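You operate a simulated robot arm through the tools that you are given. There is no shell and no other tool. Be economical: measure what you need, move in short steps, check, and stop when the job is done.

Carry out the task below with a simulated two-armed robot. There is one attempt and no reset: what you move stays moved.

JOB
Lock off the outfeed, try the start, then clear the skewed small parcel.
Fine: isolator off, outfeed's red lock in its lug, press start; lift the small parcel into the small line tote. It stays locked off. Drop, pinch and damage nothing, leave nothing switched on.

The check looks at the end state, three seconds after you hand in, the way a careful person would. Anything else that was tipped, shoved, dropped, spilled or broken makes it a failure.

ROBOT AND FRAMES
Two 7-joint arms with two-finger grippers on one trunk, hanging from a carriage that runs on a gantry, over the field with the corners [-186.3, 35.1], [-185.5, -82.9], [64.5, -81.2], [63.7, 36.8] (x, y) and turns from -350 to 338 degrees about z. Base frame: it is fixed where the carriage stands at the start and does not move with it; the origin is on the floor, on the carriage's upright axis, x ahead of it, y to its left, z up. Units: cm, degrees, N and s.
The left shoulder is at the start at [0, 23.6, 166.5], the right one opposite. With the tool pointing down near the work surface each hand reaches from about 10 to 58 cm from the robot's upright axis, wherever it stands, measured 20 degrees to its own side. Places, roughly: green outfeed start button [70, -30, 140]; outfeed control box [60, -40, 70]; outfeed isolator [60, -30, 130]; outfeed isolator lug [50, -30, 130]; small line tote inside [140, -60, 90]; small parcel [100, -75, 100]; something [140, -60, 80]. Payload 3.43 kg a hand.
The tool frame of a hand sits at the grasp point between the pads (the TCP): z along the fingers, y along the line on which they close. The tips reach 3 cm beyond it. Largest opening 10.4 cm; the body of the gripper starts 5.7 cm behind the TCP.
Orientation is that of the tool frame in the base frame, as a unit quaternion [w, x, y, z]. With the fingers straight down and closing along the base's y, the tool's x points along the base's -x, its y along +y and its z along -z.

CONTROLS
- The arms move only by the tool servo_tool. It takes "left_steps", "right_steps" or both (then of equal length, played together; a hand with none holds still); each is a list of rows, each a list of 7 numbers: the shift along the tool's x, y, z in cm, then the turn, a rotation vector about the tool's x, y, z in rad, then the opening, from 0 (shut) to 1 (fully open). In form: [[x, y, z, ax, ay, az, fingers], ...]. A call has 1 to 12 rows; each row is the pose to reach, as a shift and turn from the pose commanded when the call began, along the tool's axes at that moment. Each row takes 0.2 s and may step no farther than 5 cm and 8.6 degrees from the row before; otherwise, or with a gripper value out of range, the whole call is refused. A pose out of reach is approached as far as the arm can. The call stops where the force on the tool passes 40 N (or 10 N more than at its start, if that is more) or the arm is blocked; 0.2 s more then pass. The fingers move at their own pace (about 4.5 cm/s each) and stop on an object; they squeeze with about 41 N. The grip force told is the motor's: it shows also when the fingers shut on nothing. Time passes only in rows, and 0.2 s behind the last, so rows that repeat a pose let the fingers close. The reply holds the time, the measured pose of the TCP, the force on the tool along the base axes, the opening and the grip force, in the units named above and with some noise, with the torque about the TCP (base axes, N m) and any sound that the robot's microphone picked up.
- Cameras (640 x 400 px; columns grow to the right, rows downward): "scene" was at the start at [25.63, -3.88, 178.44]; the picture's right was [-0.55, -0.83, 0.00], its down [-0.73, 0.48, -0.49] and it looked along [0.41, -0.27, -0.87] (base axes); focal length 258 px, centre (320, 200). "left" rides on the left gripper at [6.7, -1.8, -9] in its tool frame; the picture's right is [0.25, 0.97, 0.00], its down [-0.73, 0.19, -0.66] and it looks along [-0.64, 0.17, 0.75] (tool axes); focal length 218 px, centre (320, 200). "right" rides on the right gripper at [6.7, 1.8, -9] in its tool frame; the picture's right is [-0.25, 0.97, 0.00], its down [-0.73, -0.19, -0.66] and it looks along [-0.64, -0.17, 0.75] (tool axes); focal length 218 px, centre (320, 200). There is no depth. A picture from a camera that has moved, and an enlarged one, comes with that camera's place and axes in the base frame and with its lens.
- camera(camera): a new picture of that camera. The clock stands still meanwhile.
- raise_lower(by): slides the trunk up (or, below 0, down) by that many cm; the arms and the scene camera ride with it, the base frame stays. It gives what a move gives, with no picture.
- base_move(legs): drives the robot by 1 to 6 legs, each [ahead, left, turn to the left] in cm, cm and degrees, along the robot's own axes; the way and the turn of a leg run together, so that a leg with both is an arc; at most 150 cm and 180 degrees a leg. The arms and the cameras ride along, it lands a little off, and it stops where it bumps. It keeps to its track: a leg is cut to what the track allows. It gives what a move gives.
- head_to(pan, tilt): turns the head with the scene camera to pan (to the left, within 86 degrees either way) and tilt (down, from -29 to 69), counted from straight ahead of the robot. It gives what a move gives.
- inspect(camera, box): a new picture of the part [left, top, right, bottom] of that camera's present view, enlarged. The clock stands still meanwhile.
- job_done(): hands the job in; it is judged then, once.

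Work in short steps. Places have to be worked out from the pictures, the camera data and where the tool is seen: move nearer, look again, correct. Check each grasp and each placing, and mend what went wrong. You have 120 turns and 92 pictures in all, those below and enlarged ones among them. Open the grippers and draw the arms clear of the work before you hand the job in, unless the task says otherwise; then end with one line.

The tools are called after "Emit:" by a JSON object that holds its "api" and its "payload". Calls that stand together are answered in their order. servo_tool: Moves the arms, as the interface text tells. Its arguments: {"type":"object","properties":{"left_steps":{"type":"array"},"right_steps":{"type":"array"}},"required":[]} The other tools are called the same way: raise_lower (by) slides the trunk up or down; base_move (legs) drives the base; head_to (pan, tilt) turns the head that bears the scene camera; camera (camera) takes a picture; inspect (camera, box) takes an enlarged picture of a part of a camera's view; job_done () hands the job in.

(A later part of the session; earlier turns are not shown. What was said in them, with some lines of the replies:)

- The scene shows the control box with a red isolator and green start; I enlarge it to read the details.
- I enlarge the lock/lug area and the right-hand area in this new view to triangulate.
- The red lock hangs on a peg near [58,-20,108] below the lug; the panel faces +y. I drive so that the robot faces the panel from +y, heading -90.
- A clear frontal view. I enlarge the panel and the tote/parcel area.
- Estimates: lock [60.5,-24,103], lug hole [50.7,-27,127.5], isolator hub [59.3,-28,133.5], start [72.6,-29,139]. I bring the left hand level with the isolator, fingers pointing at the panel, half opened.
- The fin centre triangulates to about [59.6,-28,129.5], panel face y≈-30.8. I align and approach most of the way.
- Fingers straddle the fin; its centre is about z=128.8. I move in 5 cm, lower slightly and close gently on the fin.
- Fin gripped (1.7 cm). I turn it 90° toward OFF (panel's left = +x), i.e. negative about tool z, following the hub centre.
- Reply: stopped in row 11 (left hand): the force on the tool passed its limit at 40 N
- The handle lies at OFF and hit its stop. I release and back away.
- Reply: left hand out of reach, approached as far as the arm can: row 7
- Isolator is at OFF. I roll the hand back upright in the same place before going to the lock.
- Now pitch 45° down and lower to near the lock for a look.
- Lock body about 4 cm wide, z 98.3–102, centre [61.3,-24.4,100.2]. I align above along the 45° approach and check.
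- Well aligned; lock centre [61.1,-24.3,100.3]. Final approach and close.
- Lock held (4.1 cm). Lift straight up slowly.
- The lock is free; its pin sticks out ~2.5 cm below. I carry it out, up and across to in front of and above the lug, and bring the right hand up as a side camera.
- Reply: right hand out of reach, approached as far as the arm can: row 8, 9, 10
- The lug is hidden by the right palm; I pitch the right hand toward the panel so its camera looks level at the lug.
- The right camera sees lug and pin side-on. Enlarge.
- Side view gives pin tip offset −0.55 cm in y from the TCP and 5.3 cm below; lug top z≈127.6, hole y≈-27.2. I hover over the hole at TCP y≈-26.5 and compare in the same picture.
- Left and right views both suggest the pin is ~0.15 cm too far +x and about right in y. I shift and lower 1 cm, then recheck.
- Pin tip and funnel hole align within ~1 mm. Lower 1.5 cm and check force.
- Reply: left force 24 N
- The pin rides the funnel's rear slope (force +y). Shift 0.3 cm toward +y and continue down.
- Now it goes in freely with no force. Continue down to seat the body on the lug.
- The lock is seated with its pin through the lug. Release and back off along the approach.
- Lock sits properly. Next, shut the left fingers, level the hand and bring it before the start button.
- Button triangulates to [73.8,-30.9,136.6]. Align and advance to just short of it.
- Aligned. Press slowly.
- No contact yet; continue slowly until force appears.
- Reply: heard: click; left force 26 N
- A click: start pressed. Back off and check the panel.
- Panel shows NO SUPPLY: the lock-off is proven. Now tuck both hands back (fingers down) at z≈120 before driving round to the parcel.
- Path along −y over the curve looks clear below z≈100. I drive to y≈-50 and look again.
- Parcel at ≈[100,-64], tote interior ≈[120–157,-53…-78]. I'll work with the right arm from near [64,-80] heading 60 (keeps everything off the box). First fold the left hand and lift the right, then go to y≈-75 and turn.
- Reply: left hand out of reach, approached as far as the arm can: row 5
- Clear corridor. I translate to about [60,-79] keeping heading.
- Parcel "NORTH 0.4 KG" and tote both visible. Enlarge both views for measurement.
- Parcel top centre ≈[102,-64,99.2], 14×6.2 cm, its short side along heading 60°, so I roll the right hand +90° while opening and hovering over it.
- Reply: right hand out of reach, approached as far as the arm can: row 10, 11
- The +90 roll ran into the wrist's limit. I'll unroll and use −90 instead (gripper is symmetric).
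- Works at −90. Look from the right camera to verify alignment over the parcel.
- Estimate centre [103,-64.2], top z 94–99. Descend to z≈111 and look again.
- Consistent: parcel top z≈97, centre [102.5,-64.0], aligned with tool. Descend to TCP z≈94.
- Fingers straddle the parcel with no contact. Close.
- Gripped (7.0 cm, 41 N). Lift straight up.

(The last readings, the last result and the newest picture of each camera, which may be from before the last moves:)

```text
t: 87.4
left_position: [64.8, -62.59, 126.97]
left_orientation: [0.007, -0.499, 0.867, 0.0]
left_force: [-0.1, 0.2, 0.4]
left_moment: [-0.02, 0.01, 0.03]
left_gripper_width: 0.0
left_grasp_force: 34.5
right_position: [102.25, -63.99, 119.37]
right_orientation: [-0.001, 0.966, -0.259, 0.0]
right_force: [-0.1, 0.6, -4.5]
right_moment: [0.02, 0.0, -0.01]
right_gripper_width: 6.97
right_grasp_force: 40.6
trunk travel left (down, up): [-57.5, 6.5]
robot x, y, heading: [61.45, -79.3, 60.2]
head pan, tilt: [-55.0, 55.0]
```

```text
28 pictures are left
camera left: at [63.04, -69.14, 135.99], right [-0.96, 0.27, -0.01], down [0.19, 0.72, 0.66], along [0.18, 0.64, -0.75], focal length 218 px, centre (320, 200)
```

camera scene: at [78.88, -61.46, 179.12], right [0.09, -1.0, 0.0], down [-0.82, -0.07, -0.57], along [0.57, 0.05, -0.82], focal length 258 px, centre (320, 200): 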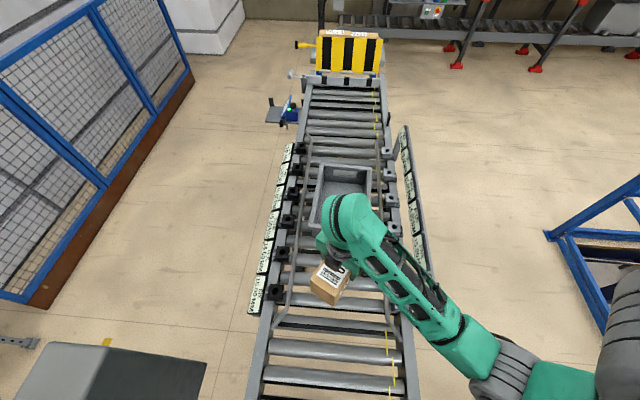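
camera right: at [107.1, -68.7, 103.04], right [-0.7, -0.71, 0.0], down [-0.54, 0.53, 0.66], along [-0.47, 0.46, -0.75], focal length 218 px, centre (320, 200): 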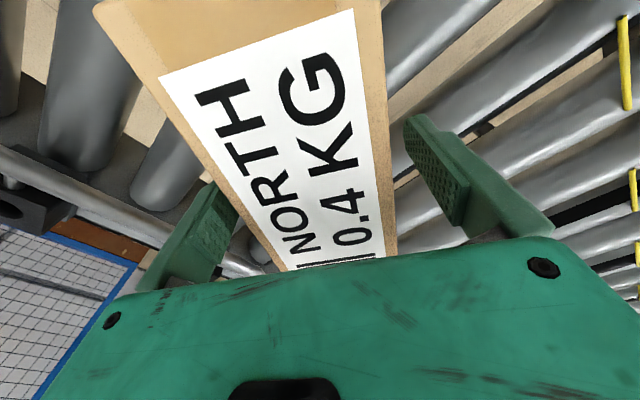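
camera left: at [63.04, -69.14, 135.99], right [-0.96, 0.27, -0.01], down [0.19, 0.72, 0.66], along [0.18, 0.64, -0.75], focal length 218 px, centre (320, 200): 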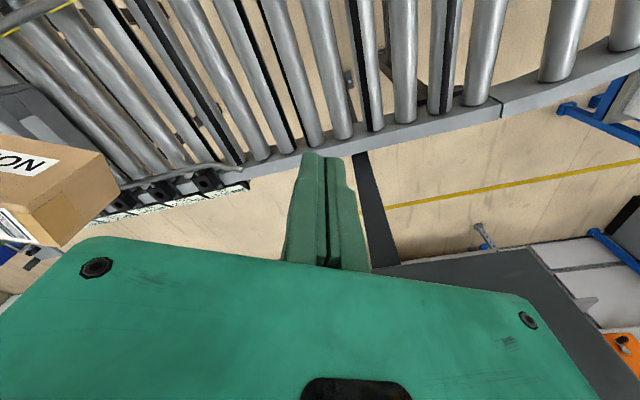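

Parcel lifted cleanly. Now measure the tote closely in the scene view.

Emit:
{"api": "inspect", "payload": {"camera": "scene", "box": [280, 140, 420, 250]}}

```text
3.64 times, centred on (350, 195) of scene
camera zoom: at [78.88, -61.46, 179.12], right [0.09, -1.0, 0.0], down [-0.82, -0.07, -0.57], along [0.57, 0.05, -0.82], focal length 938 px, centre (211, 218)
```

zoom: 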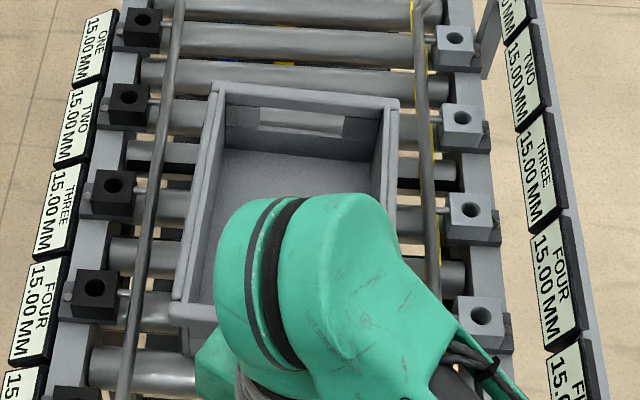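

Tote rim z≈96, x 126–156, y -54…-77; aim for centre [139,-66]. I shift base a little and turn to 72° to gain reach.

Emit:
{"api": "base_move", "payload": {"legs": [[1.2, -2, 0], [0, 0, 12]]}}

```text
t: 89.0
left_position: [63.6, -62.06, 127.06]
left_orientation: [0.007, -0.587, 0.81, 0.001]
left_force: [0.8, 0.2, -0.1]
left_moment: [0.05, -0.02, 0.0]
left_gripper_width: 0.0
left_grasp_force: 34.8
right_position: [100.43, -55.75, 119.34]
right_orientation: [-0.001, 0.988, -0.155, 0.0]
right_force: [-0.2, -0.4, -3.0]
right_moment: [0.03, 0.05, 0.04]
right_gripper_width: 6.93
right_grasp_force: 41.0
trunk travel left (down, up): [-57.5, 6.5]
robot x, y, heading: [63.66, -79.19, 72.2]
head pan, tilt: [-55.0, 55.0]
```

Extend the right hand over the tote at constant height.

Emit:
{"api": "servo_tool", "payload": {"right_steps": [[4, -0.2, 0, 0, 0, 0, 0.5], [8, -0.4, 0, 0, 0, 0, 0.5], [12, -0.6, 0, 0, 0, 0, 0.5], [16, -0.8, 0, 0, 0, 0, 0.5], [20, -1, 0, 0, 0, 0, 0.5], [24, -1.2, 0, 0, 0, 0, 0.5], [28, -1.4, 0, 0, 0, 0, 0.5], [32, -1.6, 0, 0, 0, 0, 0.5], [36, -1.9, 0, 0, 0, 0, 0.5], [39.9, -2.1, 0, 0, 0, 0, 0.5]]}}

Emit:
{"api": "head_to", "payload": {"pan": -72, "tilt": 48}}

Emit:
{"api": "camera", "payload": {"camera": "scene"}}

Emit:
{"api": "camera", "payload": {"camera": "right"}}

```text
t: 91.2
left_position: [63.58, -62.17, 127.05]
left_orientation: [0.007, -0.587, 0.81, 0.0]
left_force: [0.7, 0.1, 0.2]
left_moment: [-0.02, 0.03, 0.03]
left_gripper_width: 0.0
left_grasp_force: 34.3
right_position: [139.32, -65.94, 119.42]
right_orientation: [0.0, 0.988, -0.155, 0.001]
right_force: [1.0, -0.6, -4.6]
right_moment: [0.0, -0.01, 0.01]
right_gripper_width: 6.95
right_grasp_force: 41.2
trunk travel left (down, up): [-57.5, 6.5]
robot x, y, heading: [63.91, -79.12, 72.0]
head pan, tilt: [-55.0, 55.0]
```

```text
t: 92.0
left_position: [63.53, -62.17, 127.16]
left_orientation: [0.007, -0.587, 0.81, 0.001]
left_force: [0.2, 0.2, -0.2]
left_moment: [0.03, -0.02, 0.0]
left_gripper_width: 0.02
left_grasp_force: 34.8
right_position: [139.31, -66.07, 119.35]
right_orientation: [0.0, 0.988, -0.155, -0.001]
right_force: [-0.2, 0.0, -3.9]
right_moment: [0.01, 0.01, -0.01]
right_gripper_width: 6.95
right_grasp_force: 40.5
trunk travel left (down, up): [-57.5, 6.5]
robot x, y, heading: [63.96, -79.23, 72.1]
head pan, tilt: [-72.0, 48.0]
```

```text
26 pictures are left
camera scene: at [78.03, -60.31, 180.04], right [0.0, -1.0, 0.0], down [-0.74, 0.0, -0.67], along [0.67, 0.0, -0.74], focal length 258 px, centre (320, 200)
```

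scene: 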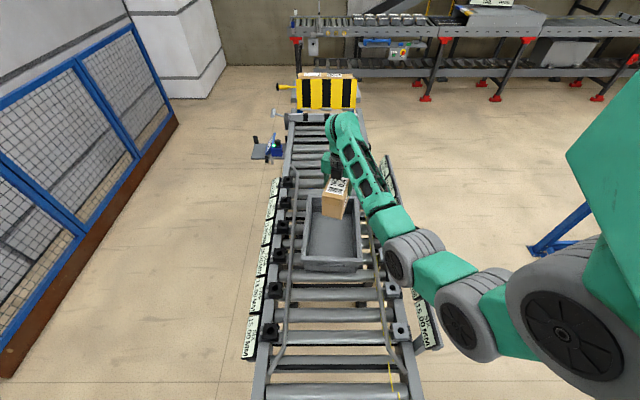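

```text
25 pictures are left
camera right: at [145.02, -69.64, 128.34], right [-0.54, -0.84, 0.0], down [-0.64, 0.4, 0.66], along [-0.55, 0.35, -0.75], focal length 218 px, centre (320, 200)
```

right: 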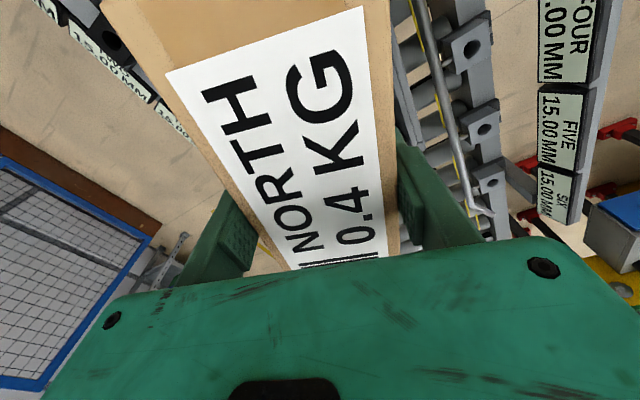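

Reached the place over the tote. Enlarge to judge the position.

Emit:
{"api": "inspect", "payload": {"camera": "scene", "box": [270, 140, 410, 290]}}

```text
2.67 times, centred on (340, 215) of scene
camera zoom: at [78.03, -60.31, 180.04], right [0.0, -1.0, 0.0], down [-0.74, 0.0, -0.67], along [0.67, 0.0, -0.74], focal length 688 px, centre (267, 160)
```

zoom: 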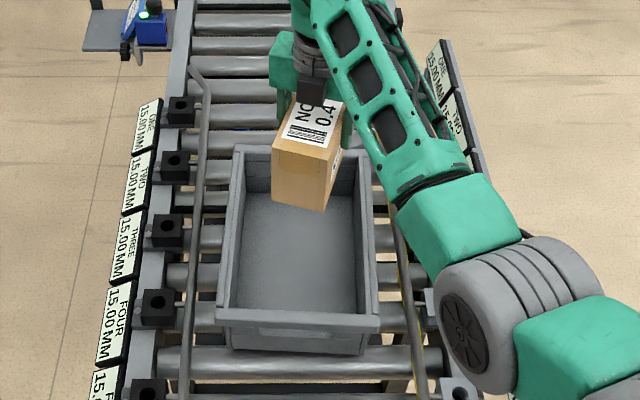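

Parcel will lie x≈131–148, y≈-60…-72, well inside. Shift +1 in x and lower to TCP z≈101.

Emit:
{"api": "servo_tool", "payload": {"right_steps": [[0.5, 0, 3, 0, 0, 0, 0.5], [0.95, -0.3, 7, 0, 0, 0, 0.5], [0.95, -0.3, 11, 0, 0, 0, 0.5], [0.95, -0.3, 15, 0, 0, 0, 0.5], [0.95, -0.3, 18, 0, 0, 0, 0.5]]}}

Emit:
{"api": "inspect", "payload": {"camera": "scene", "box": [270, 140, 410, 290]}}

```text
t: 93.2
left_position: [63.53, -62.16, 127.02]
left_orientation: [0.007, -0.587, 0.81, 0.0]
left_force: [-0.3, -0.1, -0.2]
left_moment: [-0.04, -0.03, -0.01]
left_gripper_width: 0.0
left_grasp_force: 34.7
right_position: [140.0, -65.99, 101.34]
right_orientation: [0.001, 0.988, -0.155, 0.001]
right_force: [0.1, 0.7, -3.5]
right_moment: [-0.04, 0.04, 0.03]
right_gripper_width: 6.96
right_grasp_force: 41.1
trunk travel left (down, up): [-57.5, 6.5]
robot x, y, heading: [63.9, -78.91, 72.2]
head pan, tilt: [-72.0, 48.0]
```

```text
2.67 times, centred on (340, 215) of scene
camera zoom: at [78.02, -60.32, 180.04], right [0.0, -1.0, 0.0], down [-0.74, 0.0, -0.67], along [0.67, 0.0, -0.74], focal length 688 px, centre (267, 160)
```

zoom: 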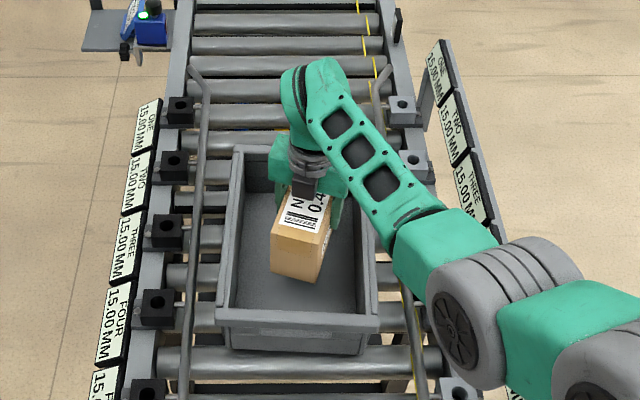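

Inside the tote with margin all round. Lower gently until the floor is felt.

Emit:
{"api": "servo_tool", "payload": {"right_steps": [[0, 0, 0.8, 0, 0, 0, 0.5], [0, 0, 1.6, 0, 0, 0, 0.5], [0, 0, 2.4, 0, 0, 0, 0.5], [0, 0, 3.2, 0, 0, 0, 0.5], [0, 0, 4.0, 0, 0, 0, 0.5]]}}

```text
t: 94.3
left_position: [63.56, -62.1, 127.03]
left_orientation: [0.007, -0.587, 0.81, 0.001]
left_force: [0.2, 0.2, -0.1]
left_moment: [0.01, 0.0, -0.01]
left_gripper_width: 0.0
left_grasp_force: 35.0
right_position: [140.11, -66.0, 97.27]
right_orientation: [0.0, 0.988, -0.154, -0.001]
right_force: [-0.5, 0.5, -3.8]
right_moment: [-0.01, 0.01, 0.04]
right_gripper_width: 6.95
right_grasp_force: 40.5
trunk travel left (down, up): [-57.5, 6.5]
robot x, y, heading: [63.75, -79.14, 72.1]
head pan, tilt: [-72.0, 48.0]
```

No contact yet; continue in finer steps.

Emit:
{"api": "servo_tool", "payload": {"right_steps": [[0, 0, 0.3, 0, 0, 0, 0.5], [0, 0, 0.6, 0, 0, 0, 0.5], [0, 0, 0.9, 0, 0, 0, 0.5], [0, 0, 1.2, 0, 0, 0, 0.5]]}}

```text
t: 95.3
left_position: [63.61, -62.03, 127.03]
left_orientation: [0.007, -0.587, 0.81, 0.001]
left_force: [0.3, -0.2, 0.1]
left_moment: [0.01, 0.03, 0.0]
left_gripper_width: 0.02
left_grasp_force: 34.6
right_position: [140.13, -65.94, 96.1]
right_orientation: [0.0, 0.988, -0.155, 0.0]
right_force: [0.1, -0.1, -4.1]
right_moment: [-0.02, 0.04, -0.03]
right_gripper_width: 6.97
right_grasp_force: 40.9
trunk travel left (down, up): [-57.5, 6.5]
robot x, y, heading: [64.2, -78.96, 72.3]
head pan, tilt: [-72.0, 48.0]
```

Emit:
{"api": "servo_tool", "payload": {"right_steps": [[0, 0, 0.3, 0, 0, 0, 0.5], [0, 0, 0.6, 0, 0, 0, 0.5], [0, 0, 0.9, 0, 0, 0, 0.5]]}}

Emit:
{"api": "inspect", "payload": {"camera": "scene", "box": [270, 140, 410, 290]}}

```text
t: 96.3
left_position: [63.63, -62.07, 126.92]
left_orientation: [0.007, -0.587, 0.81, 0.0]
left_force: [0.2, -1.0, -0.3]
left_moment: [0.0, 0.0, -0.03]
left_gripper_width: 0.0
left_grasp_force: 34.5
right_position: [140.3, -65.76, 95.85]
right_orientation: [-0.002, 0.988, -0.157, 0.002]
right_force: [-8.1, -2.9, 16.9]
right_moment: [-0.95, 0.86, -0.04]
right_gripper_width: 6.96
right_grasp_force: 41.7
trunk travel left (down, up): [-57.5, 6.5]
robot x, y, heading: [63.59, -79.36, 71.9]
head pan, tilt: [-72.0, 48.0]
stopped in row 3 (right hand): the force on the tool passed its limit at 43 N (the readings are from after the stop); the commanded pose is now the measured one
```

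```text
2.67 times, centred on (340, 215) of scene
camera zoom: at [78.02, -60.35, 180.04], right [0.0, -1.0, 0.0], down [-0.74, 0.0, -0.67], along [0.67, 0.0, -0.74], focal length 688 px, centre (267, 160)
```

zoom: 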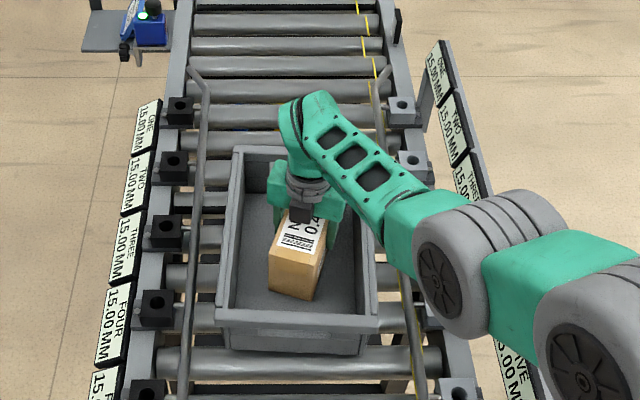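

The parcel rests on the tote floor. Ease off slightly and open.

Emit:
{"api": "servo_tool", "payload": {"right_steps": [[0, 0, -0.15, 0, 0, 0, 0.5], [0, 0, -0.15, 0, 0, 0, 0.85], [0, 0, -0.15, 0, 0, 0, 0.85], [0, 0, -0.15, 0, 0, 0, 0.85], [0, 0, -0.15, 0, 0, 0, 0.85]]}}

Emit:
{"api": "camera", "payload": {"camera": "right"}}

```text
t: 97.5
left_position: [63.63, -62.18, 127.04]
left_orientation: [0.007, -0.587, 0.809, 0.001]
left_force: [0.1, -0.1, -0.3]
left_moment: [0.01, -0.03, -0.02]
left_gripper_width: 0.0
left_grasp_force: 34.4
right_position: [140.28, -65.86, 95.63]
right_orientation: [-0.001, 0.988, -0.156, 0.002]
right_force: [0.9, -0.1, -0.4]
right_moment: [0.01, -0.03, -0.02]
right_gripper_width: 8.82
right_grasp_force: 0.1
trunk travel left (down, up): [-57.5, 6.5]
robot x, y, heading: [63.89, -79.23, 72.1]
head pan, tilt: [-72.0, 48.0]
```

```text
21 pictures are left
camera right: at [146.09, -69.51, 104.69], right [-0.54, -0.84, 0.0], down [-0.64, 0.4, 0.66], along [-0.55, 0.36, -0.76], focal length 218 px, centre (320, 200)
```

right: 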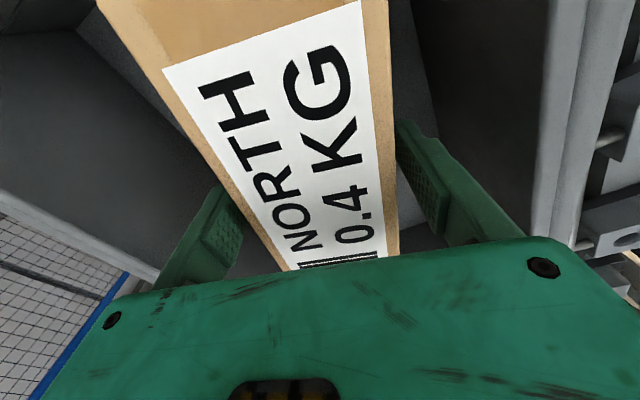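

Released and fingers are free on both sides. Rise straight up.

Emit:
{"api": "servo_tool", "payload": {"right_steps": [[0, 0, -2, 0, 0, 0, 0.85], [0, 0, -5, 0, 0, 0, 0.85], [0, 0, -9, 0, 0, 0, 0.85], [0, 0, -13, 0, 0, 0, 0.85], [0, 0, -17, 0, 0, 0, 0.85], [0, 0, -21, 0, 0, 0, 0.85], [0, 0, -25, 0, 0, 0, 0.85]]}}

Emit:
{"api": "servo_tool", "payload": {"right_steps": [[-4, 0.2, 0, 0, 0, 0, 0.85], [-8, 0.4, 0, 0, 0, 0, 0.85], [-12, 0.6, 0, 0, 0, 0, 0.85], [-16, 0.8, 0, 0, 0, 0, 0.85], [-20, 1, 0, 0, 0, 0, 0.85], [-24, 1.2, 0, 0, 0, 0, 0.85], [-28, 1.4, 0, 0, 0, 0, 0.85], [-32, 1.6, 0, 0, 0, 0, 0.85], [-36, 1.9, 0, 0, 0, 0, 0.85]]}}

Emit:
{"api": "camera", "payload": {"camera": "scene"}}

Emit:
{"api": "inspect", "payload": {"camera": "scene", "box": [270, 140, 410, 290]}}

```text
t: 99.1
left_position: [63.66, -62.1, 127.09]
left_orientation: [0.007, -0.586, 0.81, 0.0]
left_force: [-0.6, 0.2, -0.4]
left_moment: [0.0, -0.03, -0.01]
left_gripper_width: 0.01
left_grasp_force: 34.4
right_position: [140.38, -65.77, 120.75]
right_orientation: [-0.001, 0.988, -0.155, 0.0]
right_force: [0.4, -0.5, -0.5]
right_moment: [-0.01, 0.01, 0.03]
right_gripper_width: 8.84
right_grasp_force: 0.2
trunk travel left (down, up): [-57.5, 6.5]
robot x, y, heading: [63.96, -79.11, 71.9]
head pan, tilt: [-72.0, 48.0]
```

```text
t: 101.1
left_position: [63.63, -62.23, 126.97]
left_orientation: [0.007, -0.587, 0.81, 0.0]
left_force: [0.0, -0.3, -0.1]
left_moment: [0.0, 0.04, -0.01]
left_gripper_width: 0.0
left_grasp_force: 34.5
right_position: [105.26, -56.85, 120.57]
right_orientation: [-0.002, 0.988, -0.156, 0.002]
right_force: [-0.2, 0.5, 0.3]
right_moment: [-0.01, 0.04, 0.01]
right_gripper_width: 8.84
right_grasp_force: 0.1
trunk travel left (down, up): [-57.5, 6.5]
robot x, y, heading: [63.79, -79.24, 72.5]
head pan, tilt: [-72.0, 48.0]
```

```text
20 pictures are left
camera scene: at [78.02, -60.33, 180.05], right [0.0, -1.0, 0.0], down [-0.74, 0.0, -0.67], along [0.67, 0.0, -0.74], focal length 258 px, centre (320, 200)
```

scene: 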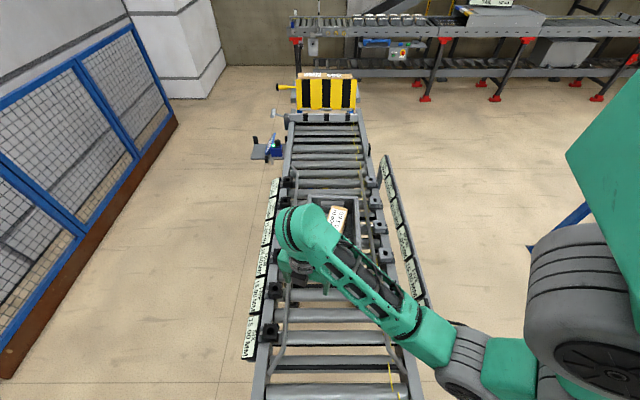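

```text
2.67 times, centred on (340, 215) of scene
camera zoom: at [78.02, -60.33, 180.05], right [0.0, -1.0, 0.0], down [-0.74, 0.0, -0.67], along [0.67, 0.0, -0.74], focal length 688 px, centre (267, 160)
```

zoom: 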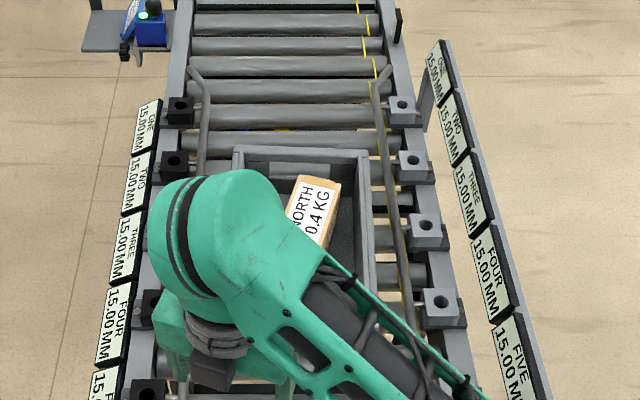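

The parcel lies flat in the tote. I open both grippers and raise the right hand a bit further clear of the line.

Emit:
{"api": "servo_tool", "payload": {"left_steps": [[0, 0, 0, 0, 0, 0, 0.5], [0, 0, 0, 0, 0, 0, 1], [0, 0, 0, 0, 0, 0, 1], [0, 0, 0, 0, 0, 0, 1], [0, 0, 0, 0, 0, 0, 1]], "right_steps": [[0, 2, -1, 0, 0, 0, 1], [0, 4, -2, 0, 0, 0, 1], [0, 6, -3, 0, 0, 0, 1], [0, 8, -4, 0, 0, 0, 1], [0, 10, -5, 0, 0, 0, 1]]}}

Emit:
{"api": "camera", "payload": {"camera": "scene"}}

```text
t: 102.3
left_position: [63.69, -62.19, 126.96]
left_orientation: [0.007, -0.587, 0.81, 0.0]
left_force: [0.3, 0.6, -0.7]
left_moment: [0.01, -0.01, 0.03]
left_gripper_width: 10.42
left_grasp_force: 0.8
right_position: [102.32, -66.02, 125.82]
right_orientation: [-0.001, 0.988, -0.156, 0.001]
right_force: [0.5, -0.6, 0.2]
right_moment: [0.01, -0.04, 0.0]
right_gripper_width: 10.39
right_grasp_force: 0.0
trunk travel left (down, up): [-57.5, 6.5]
robot x, y, heading: [63.75, -79.13, 72.1]
head pan, tilt: [-72.0, 48.0]
```

```text
18 pictures are left
camera scene: at [78.02, -60.32, 180.04], right [0.0, -1.0, 0.0], down [-0.74, 0.0, -0.67], along [0.67, 0.0, -0.74], focal length 258 px, centre (320, 200)
```

scene: 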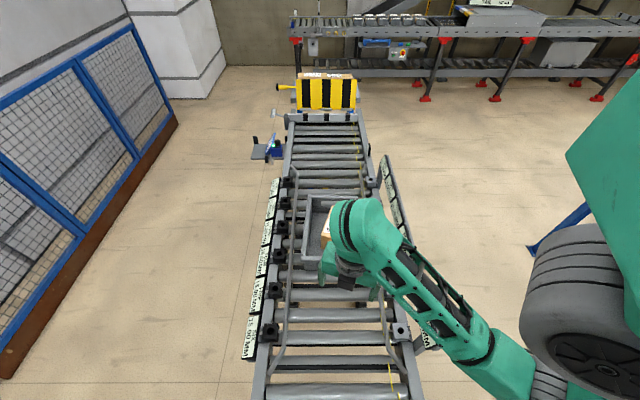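

Withdraw the robot along the same corridor so the arms are clear of the line and tote.

Emit:
{"api": "base_move", "payload": {"legs": [[-17, 52.3, 0]]}}

Emit:
{"api": "camera", "payload": {"camera": "scene"}}

```text
t: 105.5
left_position: [8.26, -62.35, 127.09]
left_orientation: [0.007, -0.592, 0.806, 0.001]
left_force: [-0.4, -0.2, -0.2]
left_moment: [-0.01, 0.0, 0.02]
left_gripper_width: 10.4
left_grasp_force: 0.1
right_position: [47.02, -66.02, 125.73]
right_orientation: [-0.002, 0.989, -0.15, 0.001]
right_force: [0.7, 0.0, 0.0]
right_moment: [-0.01, -0.01, 0.02]
right_gripper_width: 10.39
right_grasp_force: 0.0
trunk travel left (down, up): [-57.5, 6.5]
robot x, y, heading: [8.42, -79.35, 72.7]
head pan, tilt: [-72.0, 48.0]
```

```text
17 pictures are left
camera scene: at [22.69, -60.45, 180.05], right [0.01, -1.0, 0.0], down [-0.74, -0.01, -0.67], along [0.67, 0.01, -0.74], focal length 258 px, centre (320, 200)
```

scene: 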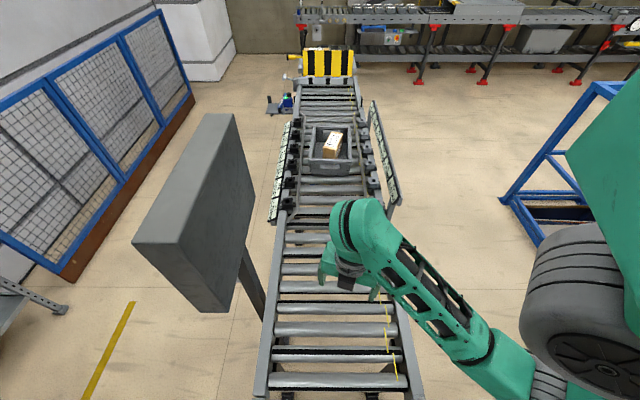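

The parcel is upright in the tote, the line is clear and the lock remains in its lug. Handing in.

Emit:
{"api": "job_done", "payload": {}}

```text
The job is handed in.
```

The outfeed is locked off: the isolator is off with the red lock in its lug, and pressing start showed NO SUPPLY. The small NORTH 0.4 KG parcel is in the small line tote, with the grippers open and the arms withdrawn.
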